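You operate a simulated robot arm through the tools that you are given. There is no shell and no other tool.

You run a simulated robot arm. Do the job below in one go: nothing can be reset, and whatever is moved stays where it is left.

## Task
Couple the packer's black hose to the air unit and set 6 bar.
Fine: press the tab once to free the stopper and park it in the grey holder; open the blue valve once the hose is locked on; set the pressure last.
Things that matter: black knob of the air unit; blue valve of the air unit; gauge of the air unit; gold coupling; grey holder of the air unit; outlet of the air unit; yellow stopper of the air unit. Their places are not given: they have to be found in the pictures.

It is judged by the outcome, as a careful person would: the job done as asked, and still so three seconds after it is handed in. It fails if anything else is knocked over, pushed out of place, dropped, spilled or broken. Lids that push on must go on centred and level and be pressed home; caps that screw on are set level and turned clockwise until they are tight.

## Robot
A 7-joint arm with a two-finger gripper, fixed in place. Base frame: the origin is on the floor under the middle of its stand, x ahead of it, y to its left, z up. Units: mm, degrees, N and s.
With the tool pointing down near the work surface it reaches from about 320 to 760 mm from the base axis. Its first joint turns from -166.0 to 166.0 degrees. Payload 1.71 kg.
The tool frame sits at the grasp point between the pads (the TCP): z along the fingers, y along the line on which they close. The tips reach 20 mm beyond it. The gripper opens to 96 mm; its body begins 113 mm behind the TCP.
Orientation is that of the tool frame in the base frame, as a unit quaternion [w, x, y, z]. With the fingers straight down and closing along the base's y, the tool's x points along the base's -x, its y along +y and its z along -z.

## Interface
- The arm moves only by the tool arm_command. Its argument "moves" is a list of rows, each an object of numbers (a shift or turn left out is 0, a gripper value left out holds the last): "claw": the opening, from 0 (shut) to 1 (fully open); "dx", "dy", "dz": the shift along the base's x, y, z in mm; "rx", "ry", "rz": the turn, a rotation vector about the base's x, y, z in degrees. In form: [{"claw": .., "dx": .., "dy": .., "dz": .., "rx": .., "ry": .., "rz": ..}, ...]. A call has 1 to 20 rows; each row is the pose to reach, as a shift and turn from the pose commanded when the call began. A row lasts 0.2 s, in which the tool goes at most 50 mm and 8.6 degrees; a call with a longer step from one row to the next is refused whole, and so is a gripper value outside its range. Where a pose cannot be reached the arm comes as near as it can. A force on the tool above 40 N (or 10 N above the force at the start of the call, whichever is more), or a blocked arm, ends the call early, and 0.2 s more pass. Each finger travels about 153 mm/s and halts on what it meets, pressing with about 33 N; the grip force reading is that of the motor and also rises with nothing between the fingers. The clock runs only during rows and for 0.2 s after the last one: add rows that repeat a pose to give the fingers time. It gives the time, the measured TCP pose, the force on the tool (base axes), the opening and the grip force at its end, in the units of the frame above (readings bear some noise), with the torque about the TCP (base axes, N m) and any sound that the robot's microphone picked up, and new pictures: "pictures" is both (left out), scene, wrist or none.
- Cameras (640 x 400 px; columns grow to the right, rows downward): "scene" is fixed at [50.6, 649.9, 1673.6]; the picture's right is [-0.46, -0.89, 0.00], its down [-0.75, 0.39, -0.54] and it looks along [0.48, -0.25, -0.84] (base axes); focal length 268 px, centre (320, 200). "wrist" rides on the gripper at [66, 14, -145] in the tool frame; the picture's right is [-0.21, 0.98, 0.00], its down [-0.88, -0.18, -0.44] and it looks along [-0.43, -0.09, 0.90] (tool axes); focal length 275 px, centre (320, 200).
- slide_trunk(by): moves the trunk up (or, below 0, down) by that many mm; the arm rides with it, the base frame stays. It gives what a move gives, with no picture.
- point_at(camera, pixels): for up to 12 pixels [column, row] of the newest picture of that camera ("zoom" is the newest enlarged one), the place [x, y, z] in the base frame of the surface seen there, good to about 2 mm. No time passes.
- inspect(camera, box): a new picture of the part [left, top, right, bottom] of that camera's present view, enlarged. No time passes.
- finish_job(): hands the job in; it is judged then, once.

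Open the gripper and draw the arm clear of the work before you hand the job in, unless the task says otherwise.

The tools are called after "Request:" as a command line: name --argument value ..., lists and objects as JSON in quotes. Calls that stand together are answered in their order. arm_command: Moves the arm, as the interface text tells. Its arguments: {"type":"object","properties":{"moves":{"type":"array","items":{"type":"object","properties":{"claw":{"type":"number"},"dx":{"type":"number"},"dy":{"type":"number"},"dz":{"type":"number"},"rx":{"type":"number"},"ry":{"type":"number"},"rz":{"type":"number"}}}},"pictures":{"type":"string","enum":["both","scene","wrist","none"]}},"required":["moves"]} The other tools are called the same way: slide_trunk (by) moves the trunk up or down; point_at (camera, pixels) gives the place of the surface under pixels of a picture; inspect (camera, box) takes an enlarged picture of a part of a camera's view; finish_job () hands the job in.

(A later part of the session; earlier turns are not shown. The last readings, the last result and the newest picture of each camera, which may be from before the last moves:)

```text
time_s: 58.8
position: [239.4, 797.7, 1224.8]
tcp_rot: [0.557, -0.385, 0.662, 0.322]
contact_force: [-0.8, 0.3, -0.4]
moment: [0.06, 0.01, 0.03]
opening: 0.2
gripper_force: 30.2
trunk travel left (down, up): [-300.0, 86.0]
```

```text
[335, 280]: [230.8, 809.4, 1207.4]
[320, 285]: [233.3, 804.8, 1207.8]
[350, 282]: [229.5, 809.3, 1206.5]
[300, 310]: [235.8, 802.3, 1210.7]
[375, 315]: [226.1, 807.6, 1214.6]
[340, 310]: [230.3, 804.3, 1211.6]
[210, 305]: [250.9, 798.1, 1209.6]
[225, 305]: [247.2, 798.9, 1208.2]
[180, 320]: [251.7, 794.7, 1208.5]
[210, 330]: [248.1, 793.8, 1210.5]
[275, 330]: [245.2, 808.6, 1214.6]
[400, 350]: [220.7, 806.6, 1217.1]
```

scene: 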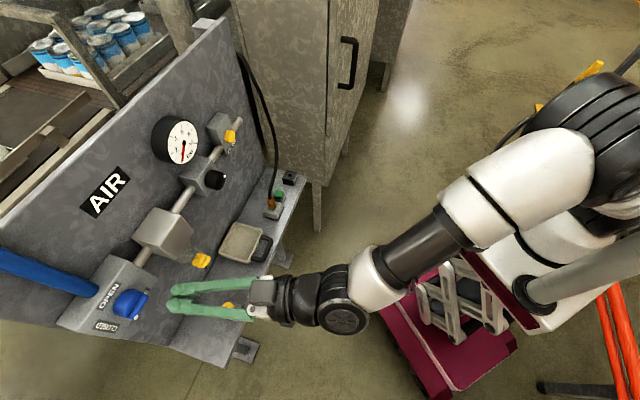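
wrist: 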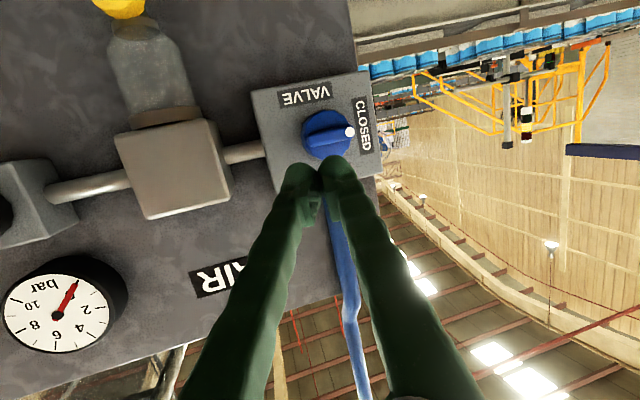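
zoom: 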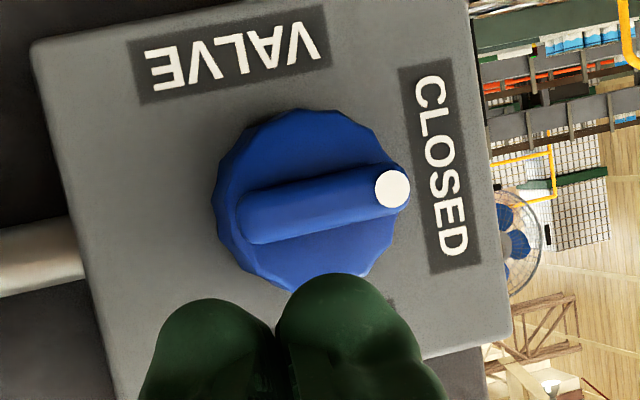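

The finger ends are about 34 mm wide and 40 mm thick together. Before the approach I check how far the filter housing and the valve block reach near the fingers' right side.

Request:
point_at --camera "wrist" --pixels '[[175, 170], [205, 140], [220, 190], [225, 160], [240, 152], [262, 130], [255, 100], [275, 180], [150, 60], [190, 60]]'

```text
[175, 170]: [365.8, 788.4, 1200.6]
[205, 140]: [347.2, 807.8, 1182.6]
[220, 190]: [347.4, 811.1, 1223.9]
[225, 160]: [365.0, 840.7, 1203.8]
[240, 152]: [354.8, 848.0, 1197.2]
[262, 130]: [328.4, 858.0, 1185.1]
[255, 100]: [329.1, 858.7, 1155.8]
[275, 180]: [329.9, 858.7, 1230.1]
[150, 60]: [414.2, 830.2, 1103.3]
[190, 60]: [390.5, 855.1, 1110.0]
```

Filter housing's left edge is at t≈−327, about 44 mm clear of the fingers' side. I yaw 8° to face the valve more squarely and advance to a spot just above the bar's right end, without touching.

Request:
arm_command --moves '[{"dx": 6, "dy": 3.6, "dz": 3, "rz": -4}, {"dx": 12.1, "dy": 7.2, "dz": 5.2, "rz": -8}, {"dx": 24, "dy": 19, "dz": 5.2, "rz": -8}, {"dx": 36, "dy": 31, "dz": 5.2, "rz": -8}, {"dx": 44, "dy": 39, "dz": 5.2, "rz": -8}, {"dx": 47.5, "dy": 42.6, "dz": 5.2, "rz": -8}, {"dx": 47.5, "dy": 42.6, "dz": 5.2, "rz": -8}]'

Request:
inspect --camera "wrist" --box '[250, 60, 410, 220]'

Request:
inspect --camera "scene" --box '[70, 230, 210, 345]'

```text
time_s: 60.4
position: [287.4, 841.3, 1232.4]
tcp_rot: [0.577, -0.338, 0.688, 0.282]
contact_force: [0.7, 0.7, 1.7]
moment: [0.01, 0.02, 0.04]
opening: 0.0
gripper_force: 29.9
trunk travel left (down, up): [-300.0, 86.0]
```

scene: 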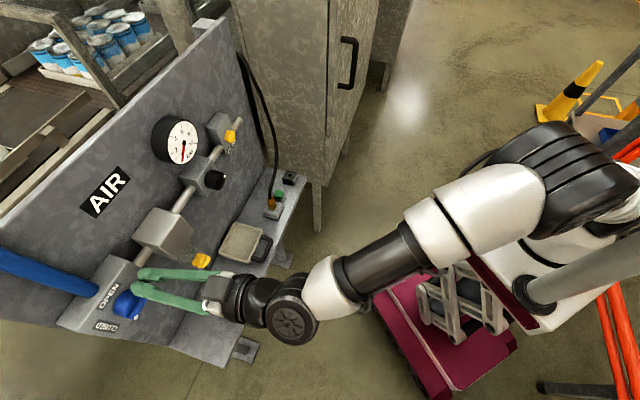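
wrist: 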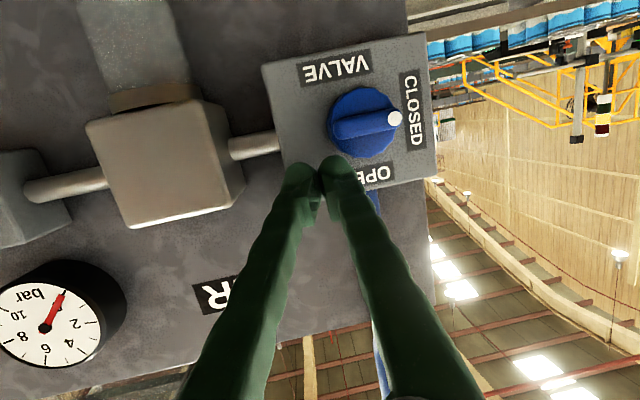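

```text
2.50 times, centred on (330, 140) of wrist
```

zoom: 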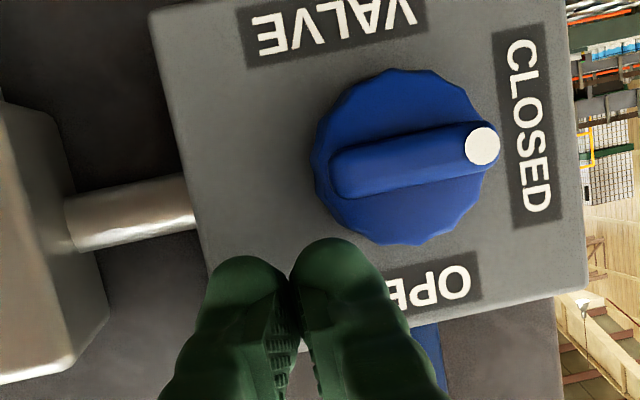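

```text
3.48 times, centred on (140, 288) of scene
```

zoom: 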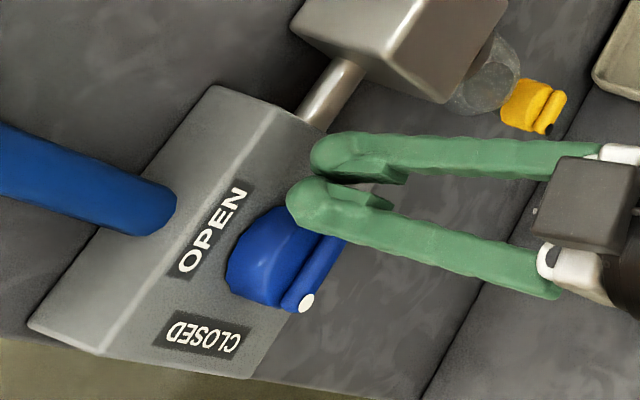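

The tips are placed above the bar's right end with the left tip over it (force ~0). I push down in small steps.

Request:
arm_command --moves '[{"dz": -5}, {"dz": -9}, {"dz": -12}, {"dz": -15}, {"dz": -18}, {"dz": -18}]' --pictures "wrist"

Request:
inspect --camera "wrist" --box '[250, 60, 410, 220]'

Request:
inspect --camera "scene" --box '[70, 230, 210, 345]'

```text
time_s: 61.8
position: [286.9, 841.6, 1215.9]
tcp_rot: [0.579, -0.337, 0.687, 0.282]
contact_force: [-0.4, -1.9, 1.8]
moment: [0.03, 0.02, -0.01]
opening: 0.0
gripper_force: 29.6
trunk travel left (down, up): [-300.0, 86.0]
```

wrist: 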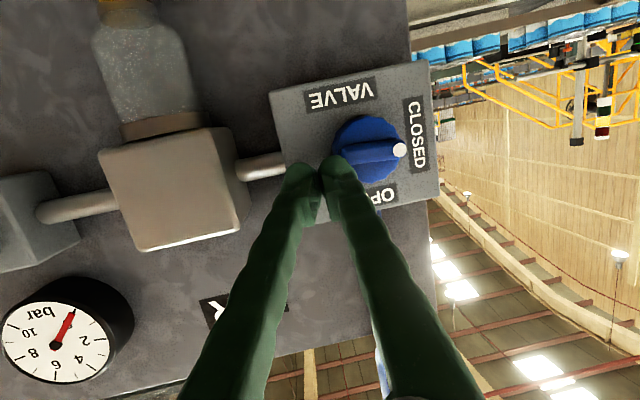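

```text
2.50 times, centred on (330, 140) of wrist
```

zoom: 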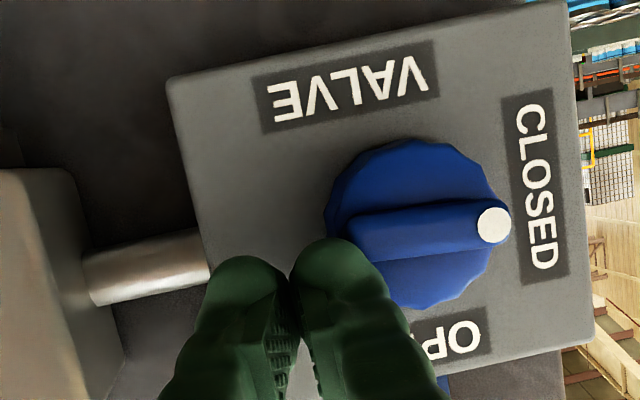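

```text
3.48 times, centred on (140, 288) of scene
```

zoom: 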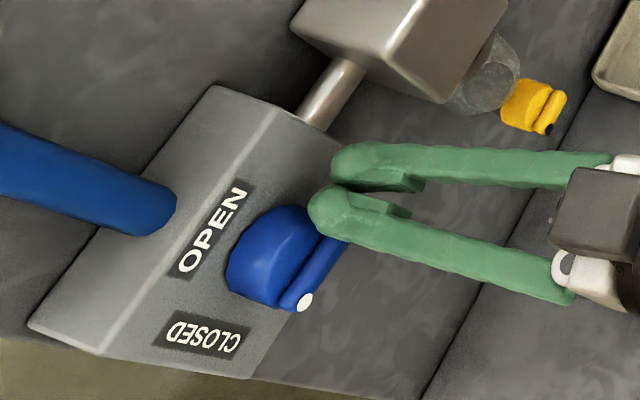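

The bar has begun to turn clockwise (about 11°) with only ~2 N. I continue down, then curve left under the pivot.

Request:
arm_command --moves '[{"dz": -3}, {"dz": -6}, {"dz": -9}, {"dz": -12}, {"dz": -12}]' --pictures "wrist"

Request:
inspect --camera "wrist" --box '[250, 60, 410, 220]'

```text
time_s: 63.0
position: [288.2, 841.7, 1202.4]
tcp_rot: [0.577, -0.338, 0.688, 0.282]
contact_force: [-0.2, -0.4, 1.3]
moment: [0.01, -0.02, 0.02]
opening: 0.0
gripper_force: 30.2
trunk travel left (down, up): [-300.0, 86.0]
```

wrist: 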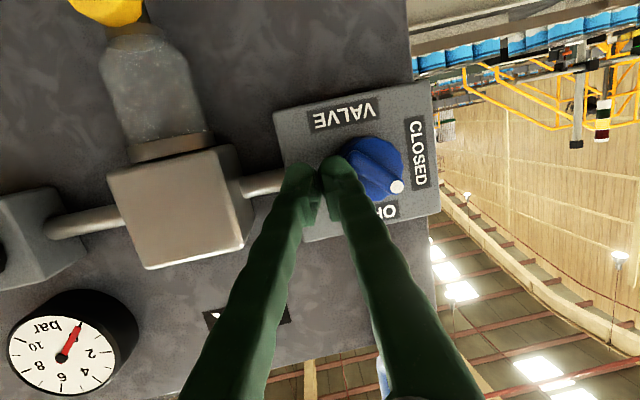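

```text
2.50 times, centred on (330, 140) of wrist
```

zoom: 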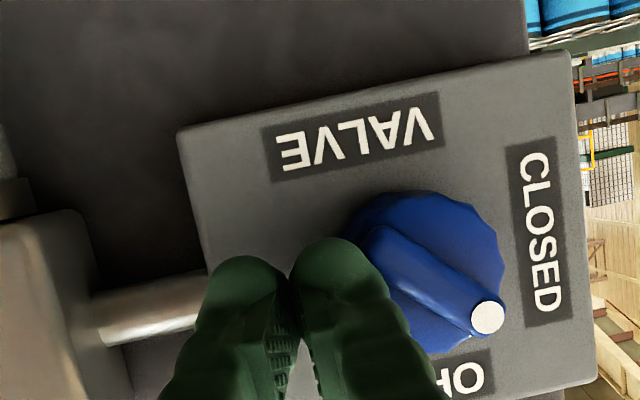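

The bar is now at about 48°. I move on down and to the left to bring it upright.

Request:
arm_command --moves '[{"dx": -0.7, "dy": 0.7, "dz": -4}, {"dx": -2.1, "dy": 2.1, "dz": -7}, {"dx": -4.2, "dy": 4.2, "dz": -9}, {"dx": -6.4, "dy": 6.4, "dz": -10}, {"dx": -6.4, "dy": 6.4, "dz": -10}]' --pictures "wrist"

Request:
inspect --camera "wrist" --box '[250, 60, 410, 220]'

Request:
inspect --camera "scene" --box '[70, 230, 210, 345]'

```text
time_s: 64.2
position: [287.8, 843.1, 1195.4]
tcp_rot: [0.579, -0.334, 0.688, 0.281]
contact_force: [18.8, -30.7, 6.6]
moment: [0.05, 0.44, -0.38]
opening: 0.0
gripper_force: 29.4
trunk travel left (down, up): [-300.0, 86.0]
```

wrist: 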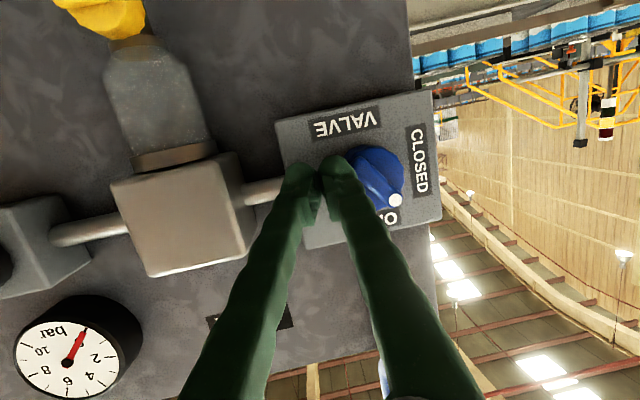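

```text
2.50 times, centred on (330, 140) of wrist
```

zoom: 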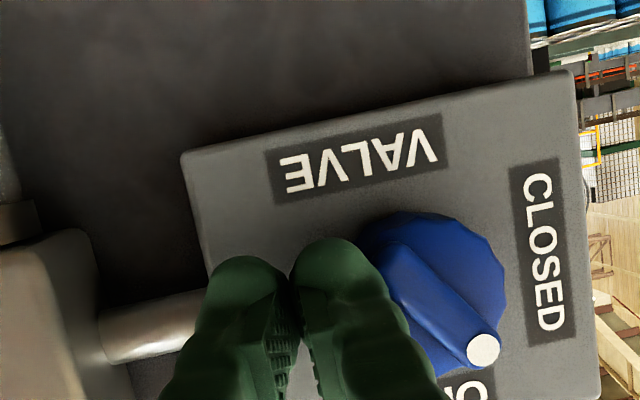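

```text
3.48 times, centred on (140, 288) of scene
```

zoom: 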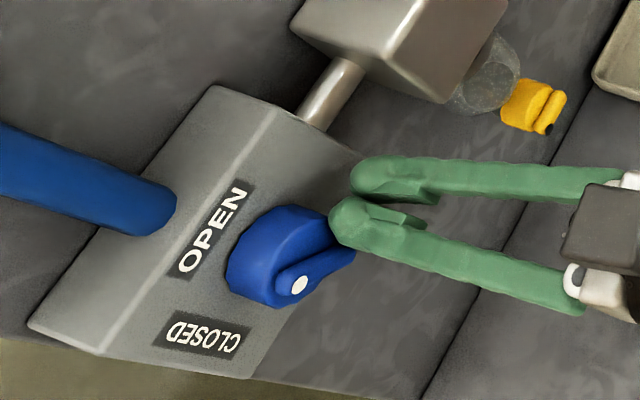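

The fingers press the disc's rim from the side (35 N, not moving): the tip is slightly deeper than the disc face. I release that, pull back 5 mm so only the bar is met, and push left again.

Request:
arm_command --moves '[{"dx": 6.4, "dy": -6.4}, {"dx": 2.9, "dy": -9.9}, {"dx": 2.9, "dy": -9.9}, {"dx": 1.5, "dy": -8.5, "dz": -1}, {"dx": 0, "dy": -7, "dz": -2}, {"dx": 0, "dy": -7, "dz": -2}]' --pictures "wrist"

Request:
inspect --camera "wrist" --box '[250, 60, 410, 220]'

```text
time_s: 65.5
position: [281.9, 840.8, 1190.7]
tcp_rot: [0.578, -0.337, 0.688, 0.282]
contact_force: [-1.0, 0.3, -0.7]
moment: [0.02, 0.02, -0.05]
opening: 0.0
gripper_force: 29.6
trunk travel left (down, up): [-300.0, 86.0]
```

wrist: 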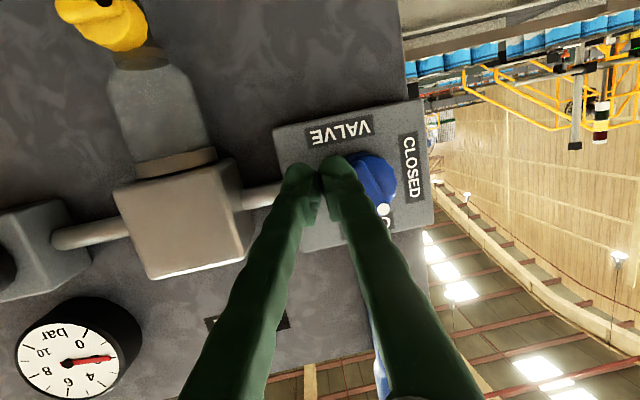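

```text
2.50 times, centred on (330, 140) of wrist
```

zoom: 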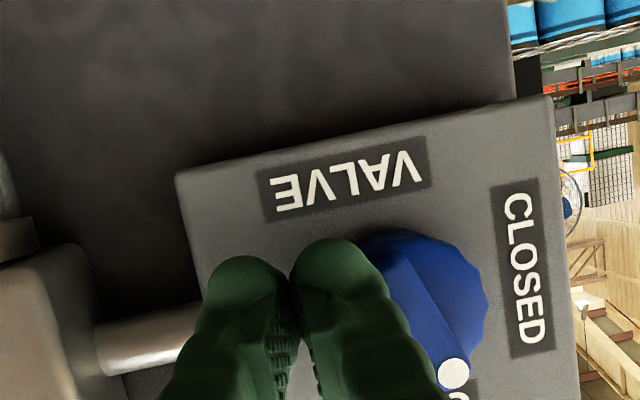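

The gauge needle has come up to about 2 bar as the valve opens, and the bar is at ~73°. I push further left to finish the quarter turn.

Request:
arm_command --moves '[{"dx": -1.4, "dy": 1.4}, {"dx": -2.8, "dy": 2.8}, {"dx": -4.2, "dy": 4.2}, {"dx": -5.6, "dy": 5.6}, {"dx": -5.6, "dy": 5.6}]' --pictures "wrist"

Request:
inspect --camera "wrist" --box '[250, 60, 410, 220]'

Request:
inspect --camera "scene" --box '[70, 230, 210, 345]'

```text
time_s: 66.8
position: [277.1, 844.0, 1190.6]
tcp_rot: [0.578, -0.337, 0.688, 0.282]
contact_force: [2.6, -10.8, -1.0]
moment: [0.0, 0.02, -0.03]
opening: 0.0
gripper_force: 28.9
trunk travel left (down, up): [-300.0, 86.0]
```

wrist: 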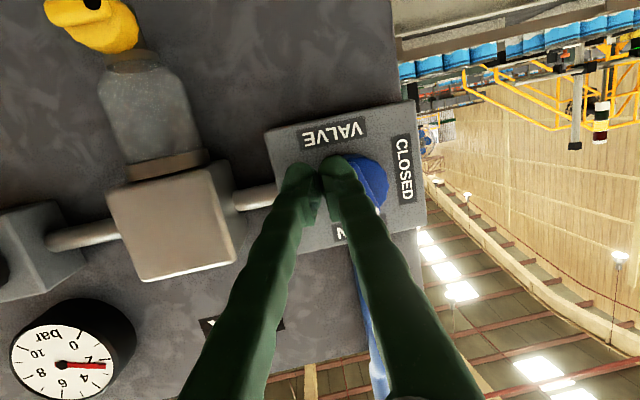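

```text
2.50 times, centred on (330, 140) of wrist
```

zoom: 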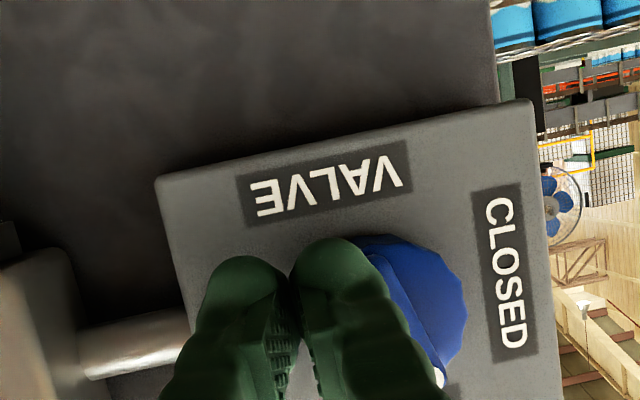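

```text
3.48 times, centred on (140, 288) of scene
```

zoom: 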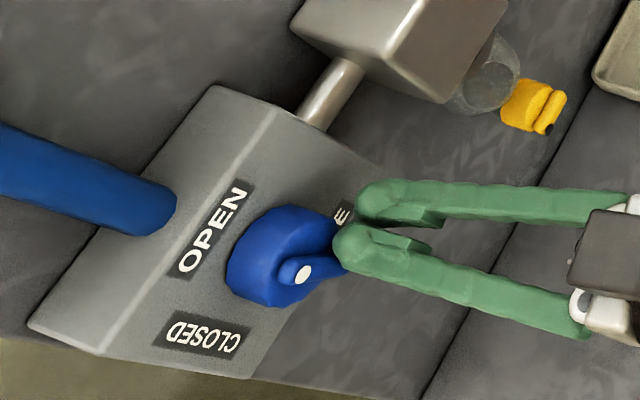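

The bar is nearly upright (10 N). I lower a few mm for more leverage on the tail and push left a bit more.

Request:
arm_command --moves '[{"dx": 1, "dy": -1, "dz": -2}, {"dx": 0, "dy": 0, "dz": -5}, {"dx": -1.4, "dy": 1.4, "dz": -5}, {"dx": -2.8, "dy": 2.8, "dz": -5}, {"dx": -3.5, "dy": 3.5, "dz": -5}, {"dx": -3.5, "dy": 3.5, "dz": -5}]' --pictures "wrist"

Request:
inspect --camera "wrist" --box '[250, 60, 410, 220]'

Request:
inspect --camera "scene" --box '[70, 230, 210, 345]'

```text
time_s: 68.2
position: [273.2, 847.2, 1185.8]
tcp_rot: [0.577, -0.337, 0.688, 0.282]
contact_force: [1.6, -16.4, -6.6]
moment: [-0.01, -0.02, 0.03]
opening: 0.1
gripper_force: 29.6
trunk travel left (down, up): [-300.0, 86.0]
```

wrist: 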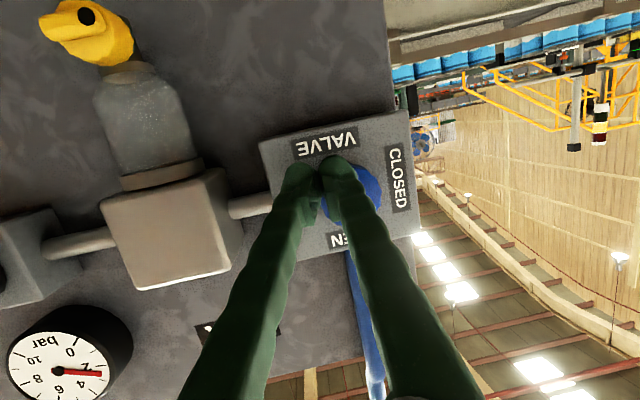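

```text
2.50 times, centred on (330, 140) of wrist
```

zoom: 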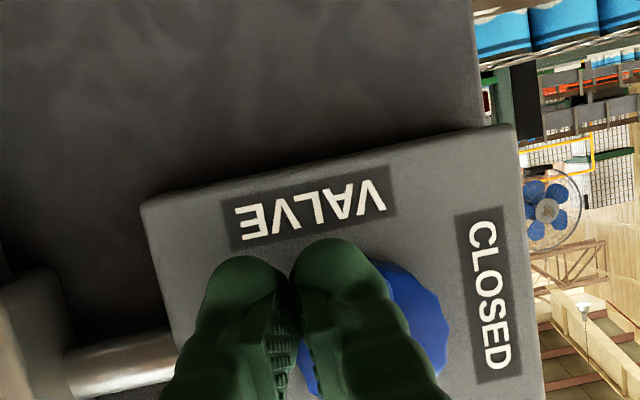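

```text
3.48 times, centred on (140, 288) of scene
```

zoom: 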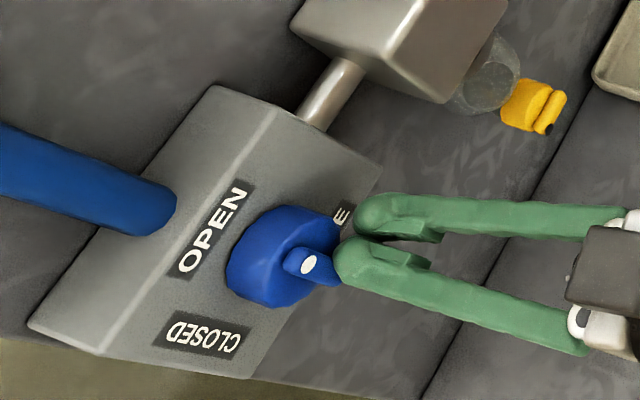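

In the scene zoom the white dot now faces up toward OPEN. I back off to the right and away, to look at the valve unobstructed.

Request:
arm_command --moves '[{"dx": 3, "dy": -3}, {"dx": -12, "dy": -18}, {"dx": -32, "dy": -38}, {"dx": -50, "dy": -56}, {"dx": -50, "dy": -56}]'

Request:
inspect --camera "wrist" --box '[250, 90, 410, 250]'

Request:
inspect --camera "scene" --box '[70, 230, 210, 345]'

```text
time_s: 69.3
position: [222.2, 793.9, 1187.4]
tcp_rot: [0.578, -0.338, 0.687, 0.283]
contact_force: [0.0, 0.3, 0.1]
moment: [0.0, -0.03, -0.01]
opening: 0.0
gripper_force: 29.8
trunk travel left (down, up): [-300.0, 86.0]
```

scene: 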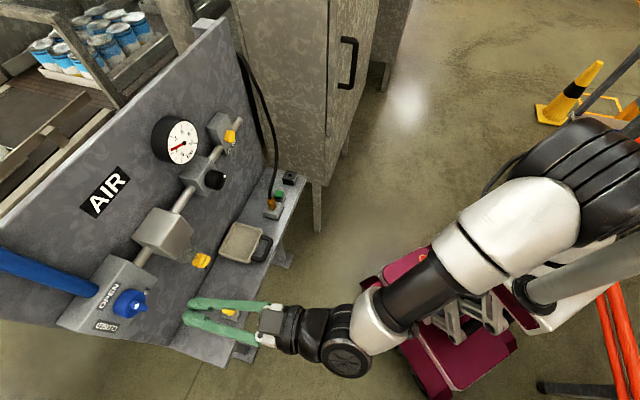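
wrist: 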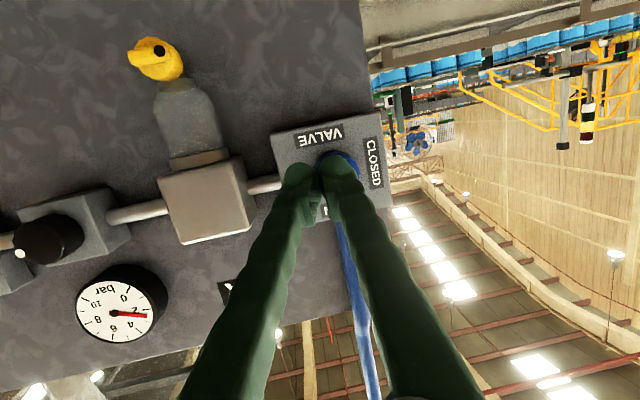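

```text
2.50 times, centred on (330, 170) of wrist
```

zoom: 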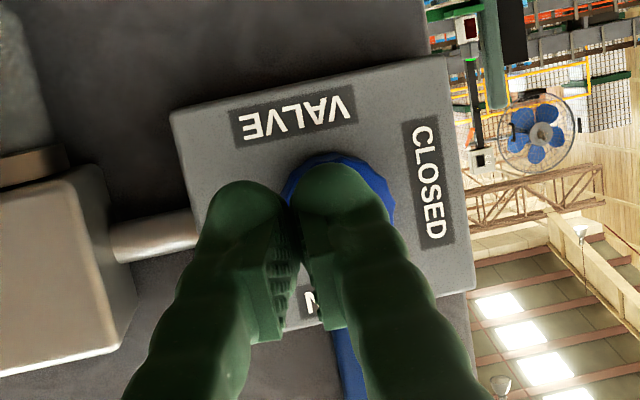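

```text
3.48 times, centred on (140, 288) of scene
```

zoom: 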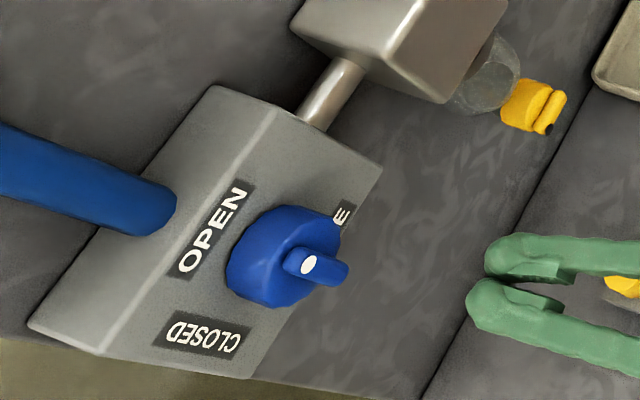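

The fingers hide the valve from the wrist camera, so I raise the tool 60 mm to see the bar angle and the gauge clearly.

Request:
arm_command --moves '[{"dz": 20, "dx": 8, "dy": -8}, {"dz": 40, "dx": 16, "dy": -16}, {"dz": 60, "dx": 24, "dy": -24}, {"dz": 60, "dx": 24, "dy": -24}]'

Request:
inspect --camera "wrist" --box '[250, 50, 410, 190]'

Request:
inspect --camera "scene" --box '[130, 100, 250, 210]'

```text
time_s: 70.3
position: [245.0, 770.6, 1244.3]
tcp_rot: [0.577, -0.338, 0.688, 0.282]
contact_force: [0.1, 0.3, 0.4]
moment: [0.01, 0.0, -0.04]
opening: 0.0
gripper_force: 29.2
trunk travel left (down, up): [-300.0, 86.0]
```

scene: 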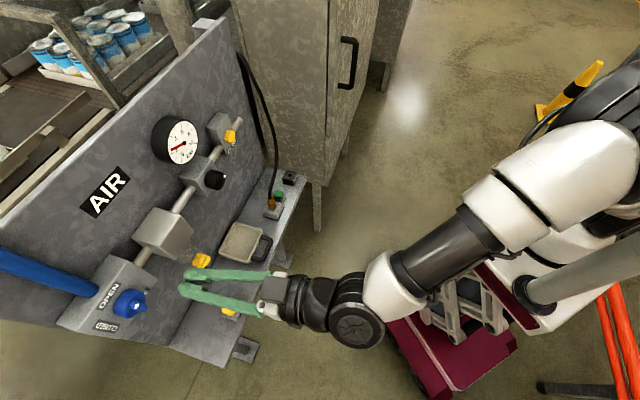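
wrist: 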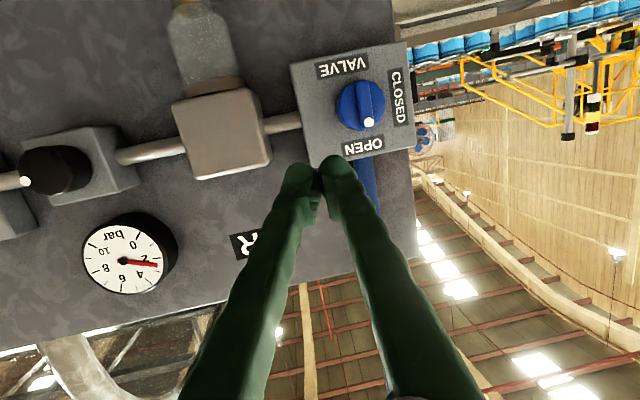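

```text
2.86 times, centred on (330, 120) of wrist
```

zoom: 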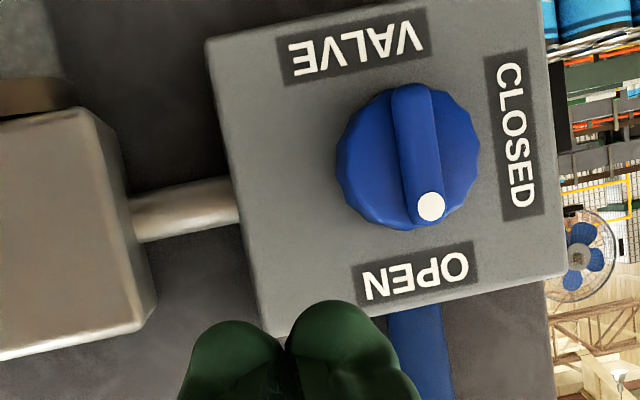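

```text
3.64 times, centred on (190, 155) of scene
```

zoom: 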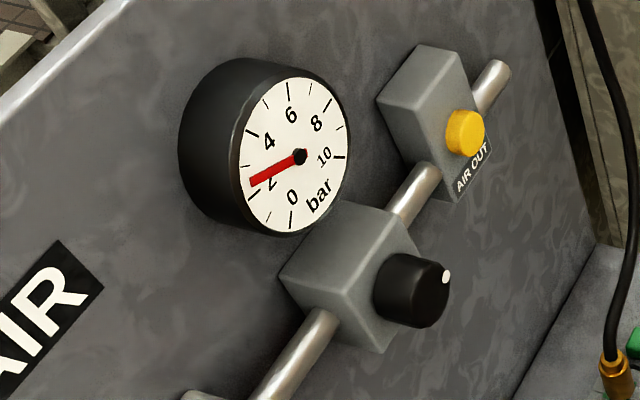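

The bar points exactly at OPEN and the gauge shows about 2.3 bar. Now the black knob near (460,680,1207): I move along in front of the panel to a standoff before it, making the fingers horizontal and square to the panel, and open them.

Request:
arm_command --moves '[{"dx": 5, "dy": -25, "dz": -3, "rx": 0.9, "ry": -0.8, "rz": -0.9}, {"dx": 25, "dy": -48, "dz": -7, "rx": 1.9, "ry": -1.6, "rz": -1.8}, {"dx": 48, "dy": -72, "dz": -11, "rx": 2.8, "ry": -2.5, "rz": -2.6}, {"dx": 70, "dy": -95, "dz": -15, "rx": 3.8, "ry": -3.3, "rz": -3.5}, {"dx": 92, "dy": -118, "dz": -19, "rx": 4.7, "ry": -4.1, "rz": -4.4}, {"dx": 114, "dy": -140, "dz": -23, "rx": 5.6, "ry": -5, "rz": -5.2}, {"dx": 130, "dy": -156, "dz": -26, "rx": 6.6, "ry": -5.8, "rz": -6.1}, {"dx": 140, "dy": -166, "dz": -30, "rx": 7.5, "ry": -6.6, "rz": -7, "claw": 0.7}, {"dx": 140, "dy": -166, "dz": -30, "rx": 7.5, "ry": -6.6, "rz": -7, "claw": 0.7}]'

Request:
inspect --camera "wrist" --box '[240, 80, 420, 220]'

Request:
inspect --camera "scene" --box '[145, 105, 225, 175]'

```text
time_s: 72.3
position: [386.6, 604.5, 1215.6]
tcp_rot: [0.653, -0.272, 0.652, 0.271]
contact_force: [-0.4, 1.1, 0.5]
moment: [0.04, 0.0, 0.02]
opening: 67.4
gripper_force: 0.1
trunk travel left (down, up): [-300.0, 86.0]
```

scene: 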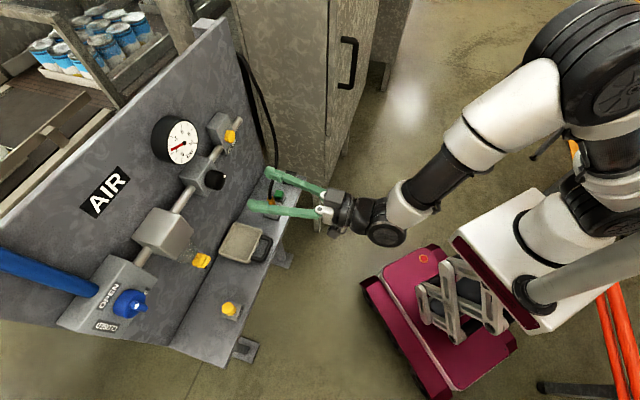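
wrist: 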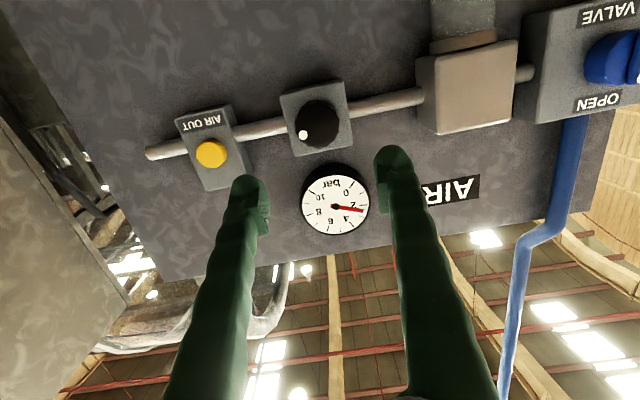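

```text
2.86 times, centred on (330, 150) of wrist
```

zoom: 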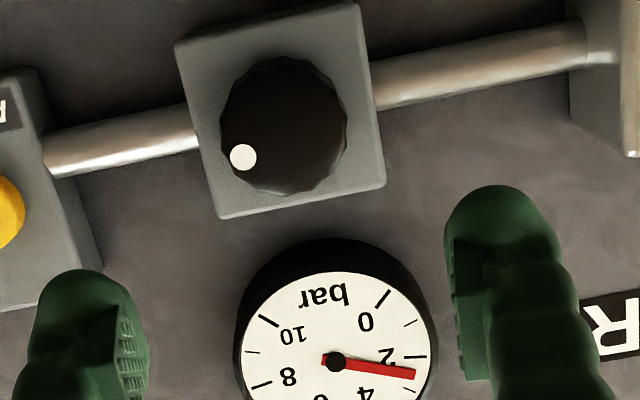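

```text
5.71 times, centred on (185, 140) of scene
```

zoom: 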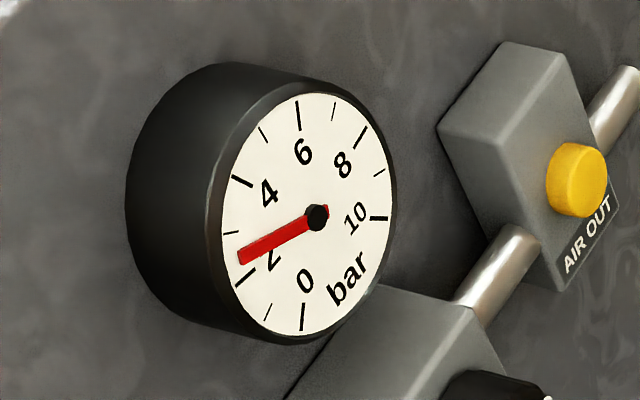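

The gauge reads about 2.5 bar now. I measure the knob's centre, size and depth in the wrist zoom.

Request:
inspect --camera "wrist" --box '[280, 75, 360, 165]'

Request:
point_at --camera "zoom" --pixels '[[315, 225], [230, 230], [385, 220], [305, 150], [315, 300], [255, 255], [270, 180], [370, 270], [150, 150], [420, 260], [450, 150], [180, 300]]'

```text
4.44 times, centred on (320, 120) of wrist
```

zoom: 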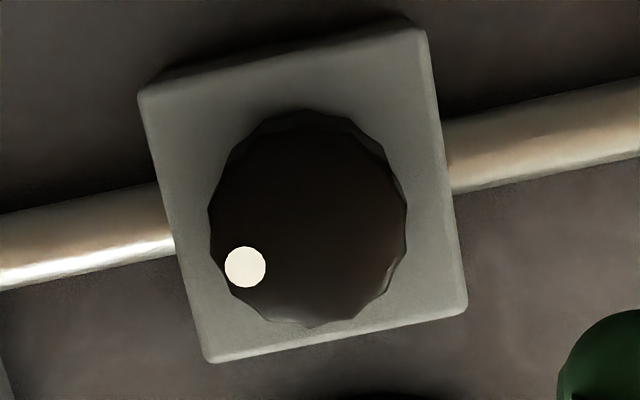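

```text
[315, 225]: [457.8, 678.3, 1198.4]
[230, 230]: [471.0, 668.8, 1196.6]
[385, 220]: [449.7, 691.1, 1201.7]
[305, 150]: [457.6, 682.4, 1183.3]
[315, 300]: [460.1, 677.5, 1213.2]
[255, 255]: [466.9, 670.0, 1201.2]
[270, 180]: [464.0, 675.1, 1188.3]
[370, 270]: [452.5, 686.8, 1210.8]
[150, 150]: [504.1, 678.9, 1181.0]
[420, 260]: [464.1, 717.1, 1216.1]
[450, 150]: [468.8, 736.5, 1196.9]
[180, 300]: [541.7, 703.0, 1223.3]
```

Knob axis ≈(t −155.3, z 1199), diameter ~40 mm, front at n≈804.5, block face at 836.5. I align with its axis and advance so the open fingers straddle it, tips stopping ~8 mm before the block.

Request:
arm_command --moves '[{"dx": 5, "dy": 5, "dz": -8}, {"dx": 12, "dy": 13, "dz": -16.3}, {"dx": 26, "dy": 27.5, "dz": -16.3}, {"dx": 40, "dy": 41.5, "dz": -16.3}, {"dx": 54, "dy": 55.5, "dz": -16.3}, {"dx": 66, "dy": 67.7, "dz": -16.3}, {"dx": 75.6, "dy": 77.4, "dz": -16.3}, {"dx": 75.6, "dy": 77.4, "dz": -16.3}]'

Request:
inspect --camera "wrist" --box '[220, 100, 420, 240]'

Request:
inspect --camera "scene" --box '[130, 100, 270, 220]'

```text
time_s: 74.2
position: [461.9, 682.4, 1198.8]
tcp_rot: [0.653, -0.272, 0.653, 0.27]
contact_force: [-0.4, 0.2, -0.2]
moment: [0.0, -0.01, -0.01]
opening: 67.2
gripper_force: 0.0
trunk travel left (down, up): [-300.0, 86.0]
```

scene: 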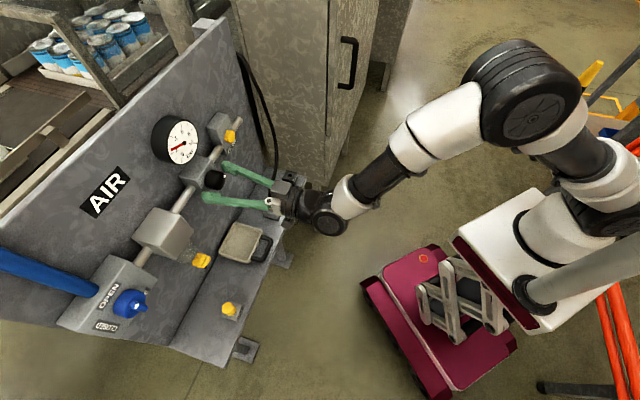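
wrist: 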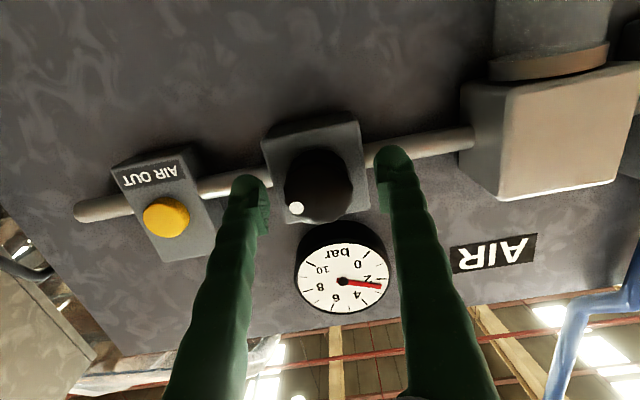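

```text
2.86 times, centred on (320, 170) of wrist
```

zoom: 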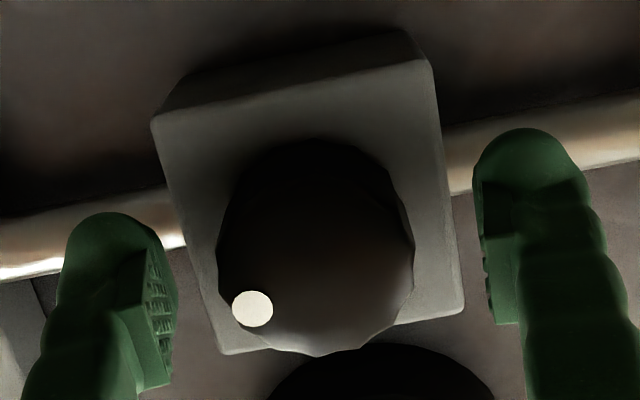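

```text
3.33 times, centred on (200, 160) of scene
```

zoom: 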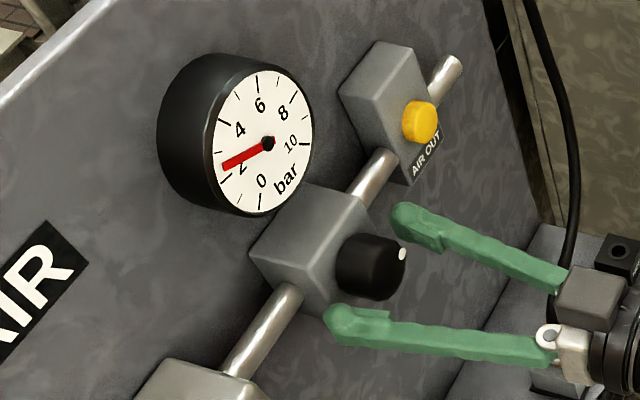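

The knob is centred between the fingers and the gauge is visible in both views. I close on the knob.

Request:
arm_command --moves '[{"claw": 0}, {"claw": 0}, {"claw": 0}]' --pictures "wrist"

Request:
inspect --camera "wrist" --box '[220, 120, 420, 320]'

```text
time_s: 75.0
position: [462.6, 681.2, 1198.7]
tcp_rot: [0.653, -0.271, 0.653, 0.27]
contact_force: [2.6, -2.6, -1.2]
moment: [-0.03, 0.01, -0.11]
opening: 39.7
gripper_force: 35.3
trunk travel left (down, up): [-300.0, 86.0]
```

wrist: 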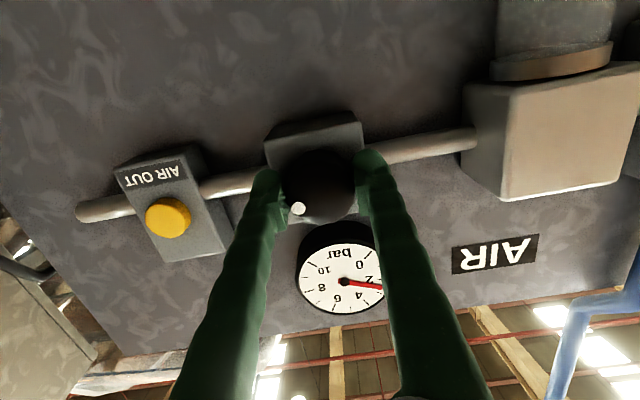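

```text
2.00 times, centred on (320, 220) of wrist
```

zoom: 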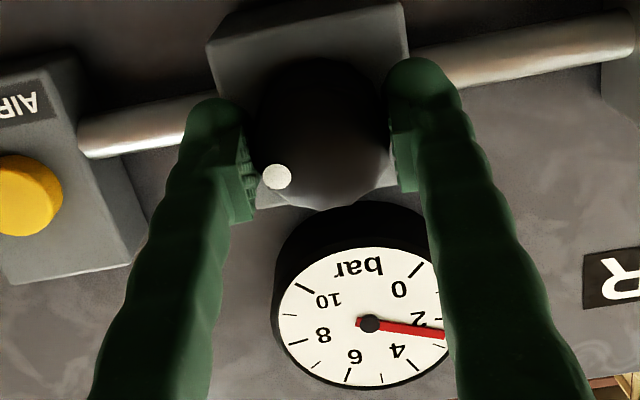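

Gripped (39.7 mm). I turn clockwise 15° about the knob axis and watch the gauge.

Request:
arm_command --moves '[{"rx": 3.54, "ry": 3.54}, {"rx": 7.07, "ry": 7.07}, {"rx": 10.6, "ry": 10.6}, {"rx": 10.6, "ry": 10.6}]'

Request:
inspect --camera "scene" --box '[145, 105, 225, 205]'

```text
time_s: 76.0
position: [461.9, 682.2, 1198.8]
tcp_rot: [0.612, -0.185, 0.683, 0.353]
contact_force: [2.3, -0.4, -3.2]
moment: [-0.03, 0.06, 0.01]
opening: 40.0
gripper_force: 35.0
trunk travel left (down, up): [-300.0, 86.0]
```

scene: 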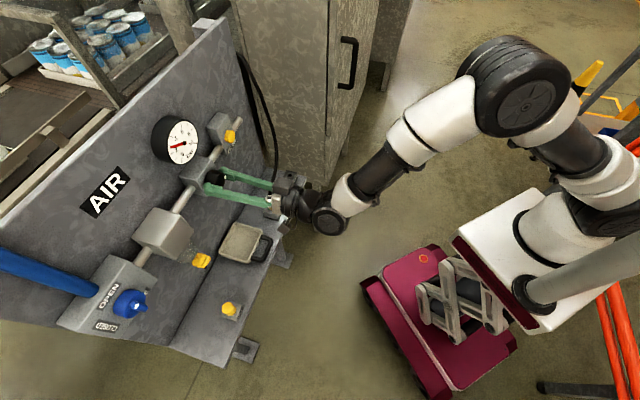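
wrist: 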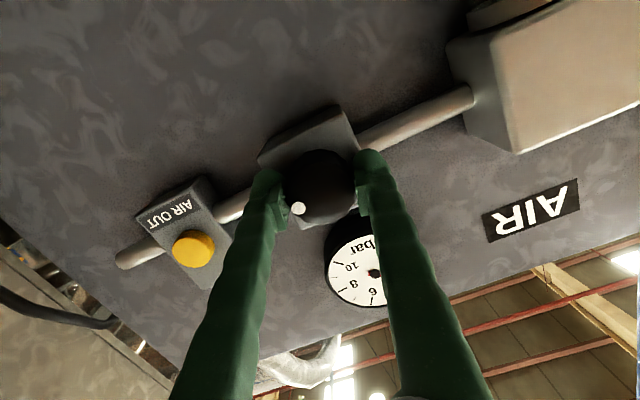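

```text
4.00 times, centred on (185, 155) of scene
```

zoom: 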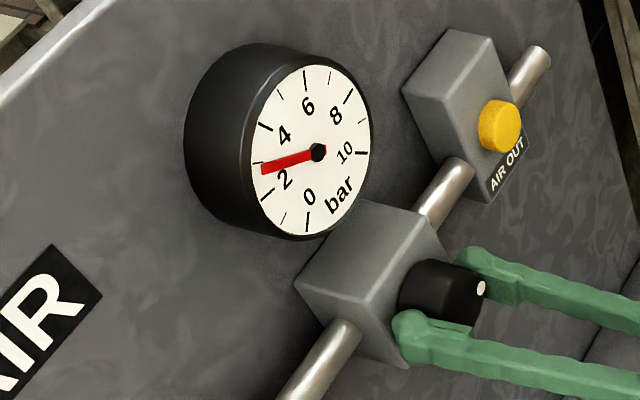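

Clockwise raises the pressure (about 3 bar now, ~0.5 bar per 15°). I turn 45° further.

Request:
arm_command --moves '[{"rx": 5.3, "ry": 5.3}, {"rx": 10.6, "ry": 10.6}, {"rx": 15.9, "ry": 15.9}, {"rx": 21.2, "ry": 21.2}, {"rx": 26.5, "ry": 26.5}, {"rx": 31.8, "ry": 31.8}, {"rx": 31.8, "ry": 31.8}]'

Request:
inspect --camera "scene" --box '[145, 105, 225, 205]'

```text
time_s: 77.5
position: [462.1, 682.6, 1198.8]
tcp_rot: [0.431, 0.091, 0.7, 0.562]
contact_force: [0.5, 10.0, 5.7]
moment: [-0.23, 0.2, 0.53]
opening: 39.7
gripper_force: 35.1
trunk travel left (down, up): [-300.0, 86.0]
```

scene: 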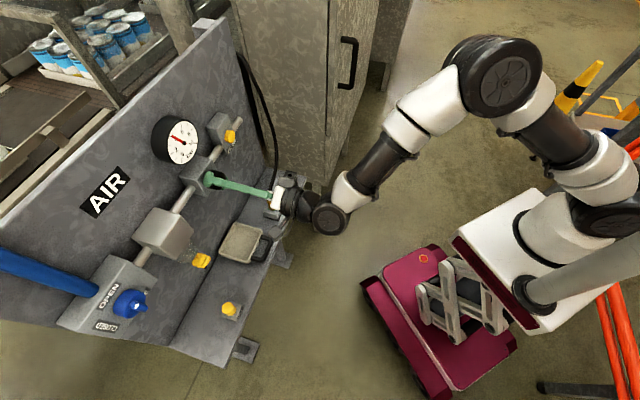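
wrist: 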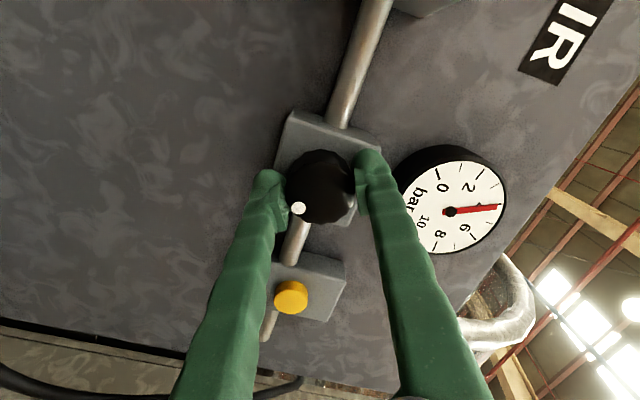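

```text
4.00 times, centred on (185, 155) of scene
```

zoom: 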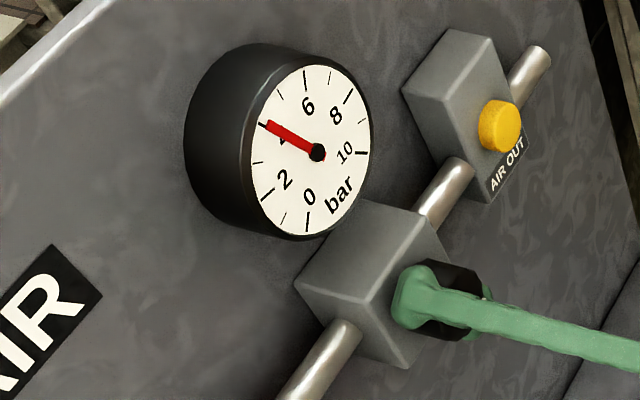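

The gauge is now near 4 bar after 60° in all. I enlarge the gauge from both cameras for an exact reading.

Request:
inspect --camera "wrist" --box '[390, 140, 520, 260]'

Request:
inspect --camera "scene" --box '[155, 110, 205, 170]'

```text
3.33 times, centred on (455, 200) of wrist
```

zoom: 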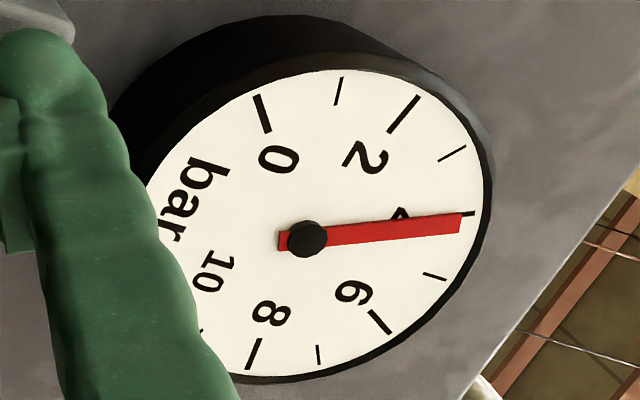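

```text
6.67 times, centred on (180, 140) of scene
```

zoom: 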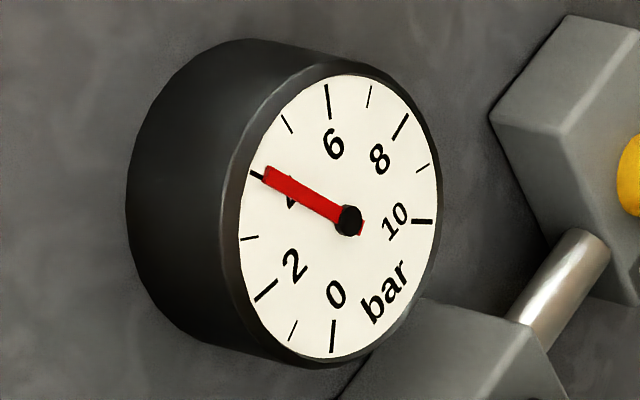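

It reads about 4.1 bar. I turn another 40° clockwise.

Request:
arm_command --moves '[{"rx": 4.71, "ry": 4.71}, {"rx": 9.43, "ry": 9.43}, {"rx": 14.14, "ry": 14.14}, {"rx": 18.86, "ry": 18.86}, {"rx": 23.57, "ry": 23.57}, {"rx": 28.28, "ry": 28.28}, {"rx": 28.28, "ry": 28.28}]'

Request:
inspect --camera "scene" --box '[155, 110, 205, 170]'

Request:
inspect --camera "wrist" --box '[380, 80, 540, 260]'

```text
time_s: 79.2
position: [461.3, 682.6, 1200.1]
tcp_rot: [0.215, 0.325, 0.626, 0.675]
contact_force: [1.0, 17.1, 19.0]
moment: [-0.02, -0.02, 0.41]
opening: 39.9
gripper_force: 35.4
trunk travel left (down, up): [-300.0, 86.0]
```

scene: 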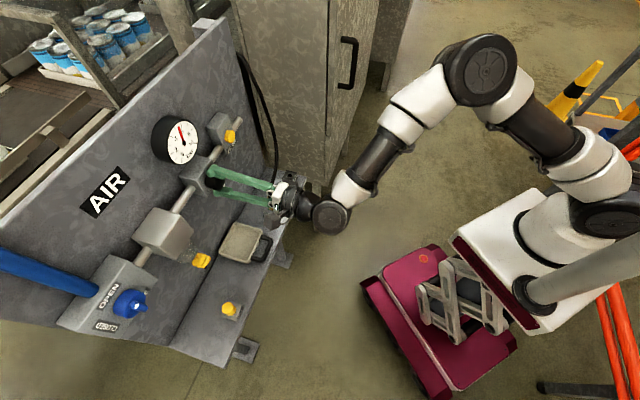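
wrist: 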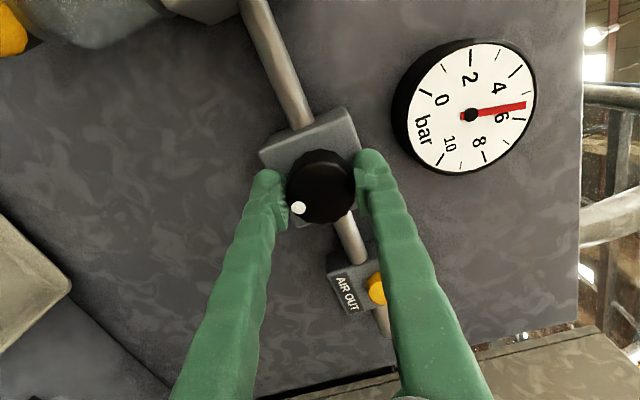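

```text
6.67 times, centred on (180, 140) of scene
```

zoom: 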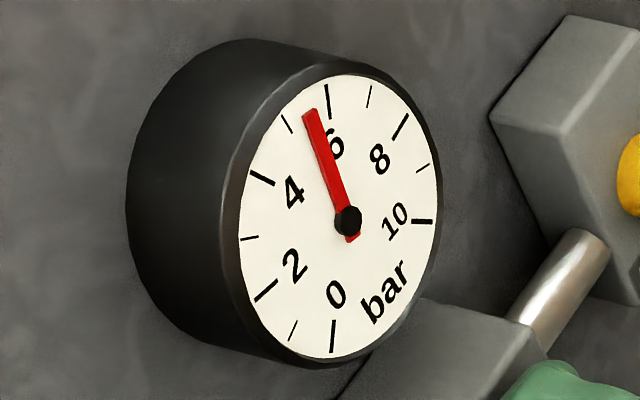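

```text
2.22 times, centred on (460, 170) of wrist
```

zoom: 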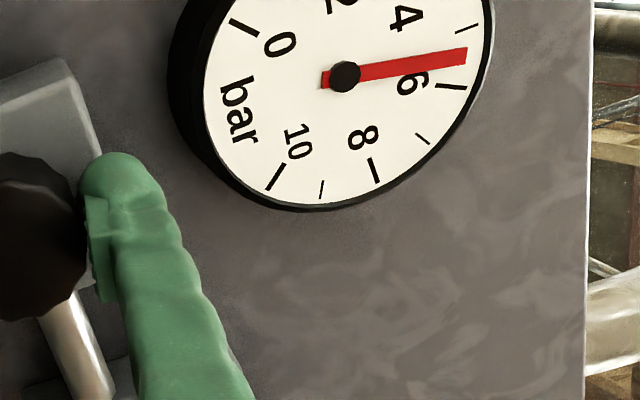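

It reads roughly 5.5 bar. I turn a further 13° and look again.

Request:
arm_command --moves '[{"rx": 4.6, "ry": 4.6}, {"rx": 9.2, "ry": 9.2}, {"rx": 9.2, "ry": 9.2}]'

Request:
inspect --camera "scene" --box '[155, 110, 205, 170]'

Request:
inspect --camera "wrist" --box '[380, 20, 540, 180]'

```text
time_s: 80.0
position: [462.0, 683.2, 1200.1]
tcp_rot: [0.137, 0.394, 0.585, 0.696]
contact_force: [5.1, 19.6, 25.4]
moment: [-0.09, 0.0, 0.18]
opening: 39.9
gripper_force: 35.4
trunk travel left (down, up): [-300.0, 86.0]
```

scene: 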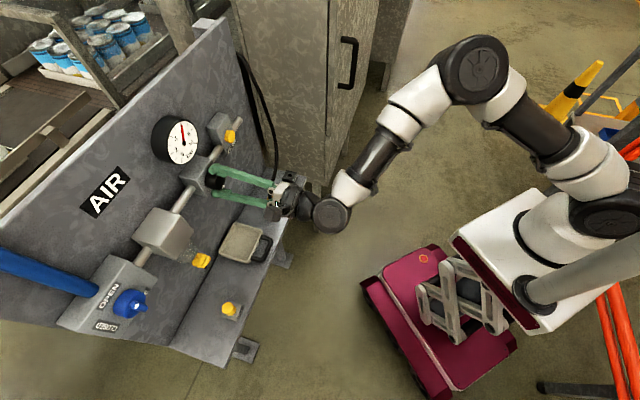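
wrist: 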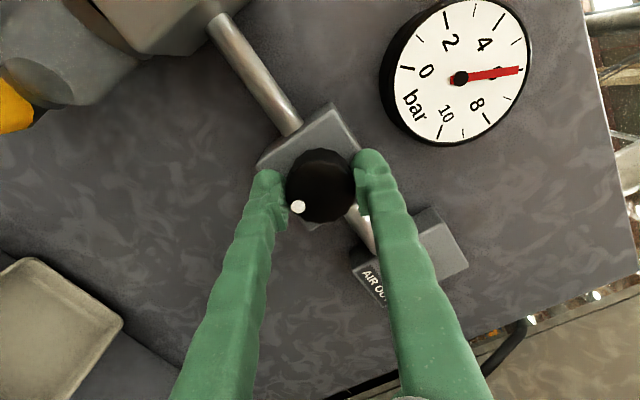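

```text
6.67 times, centred on (180, 140) of scene
```

zoom: 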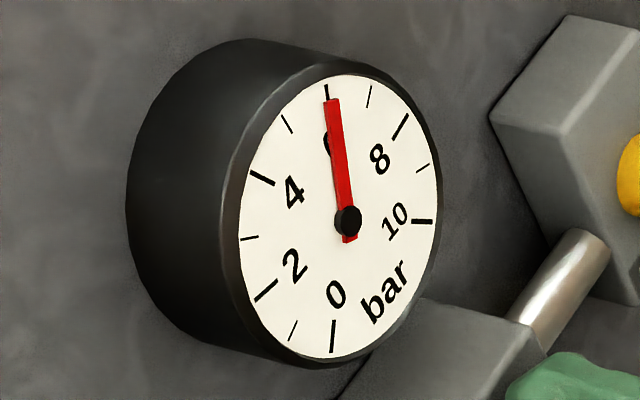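

```text
2.50 times, centred on (460, 100) of wrist
```

zoom: 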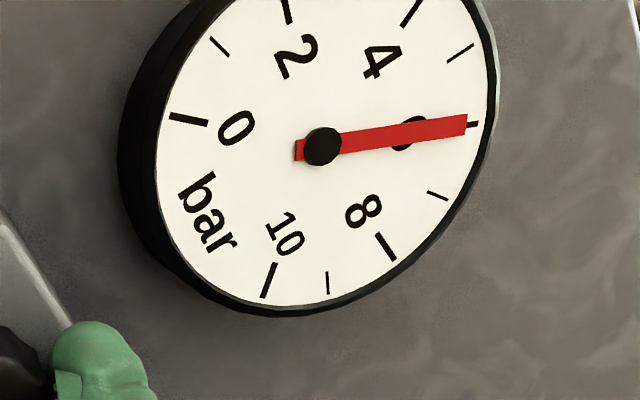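

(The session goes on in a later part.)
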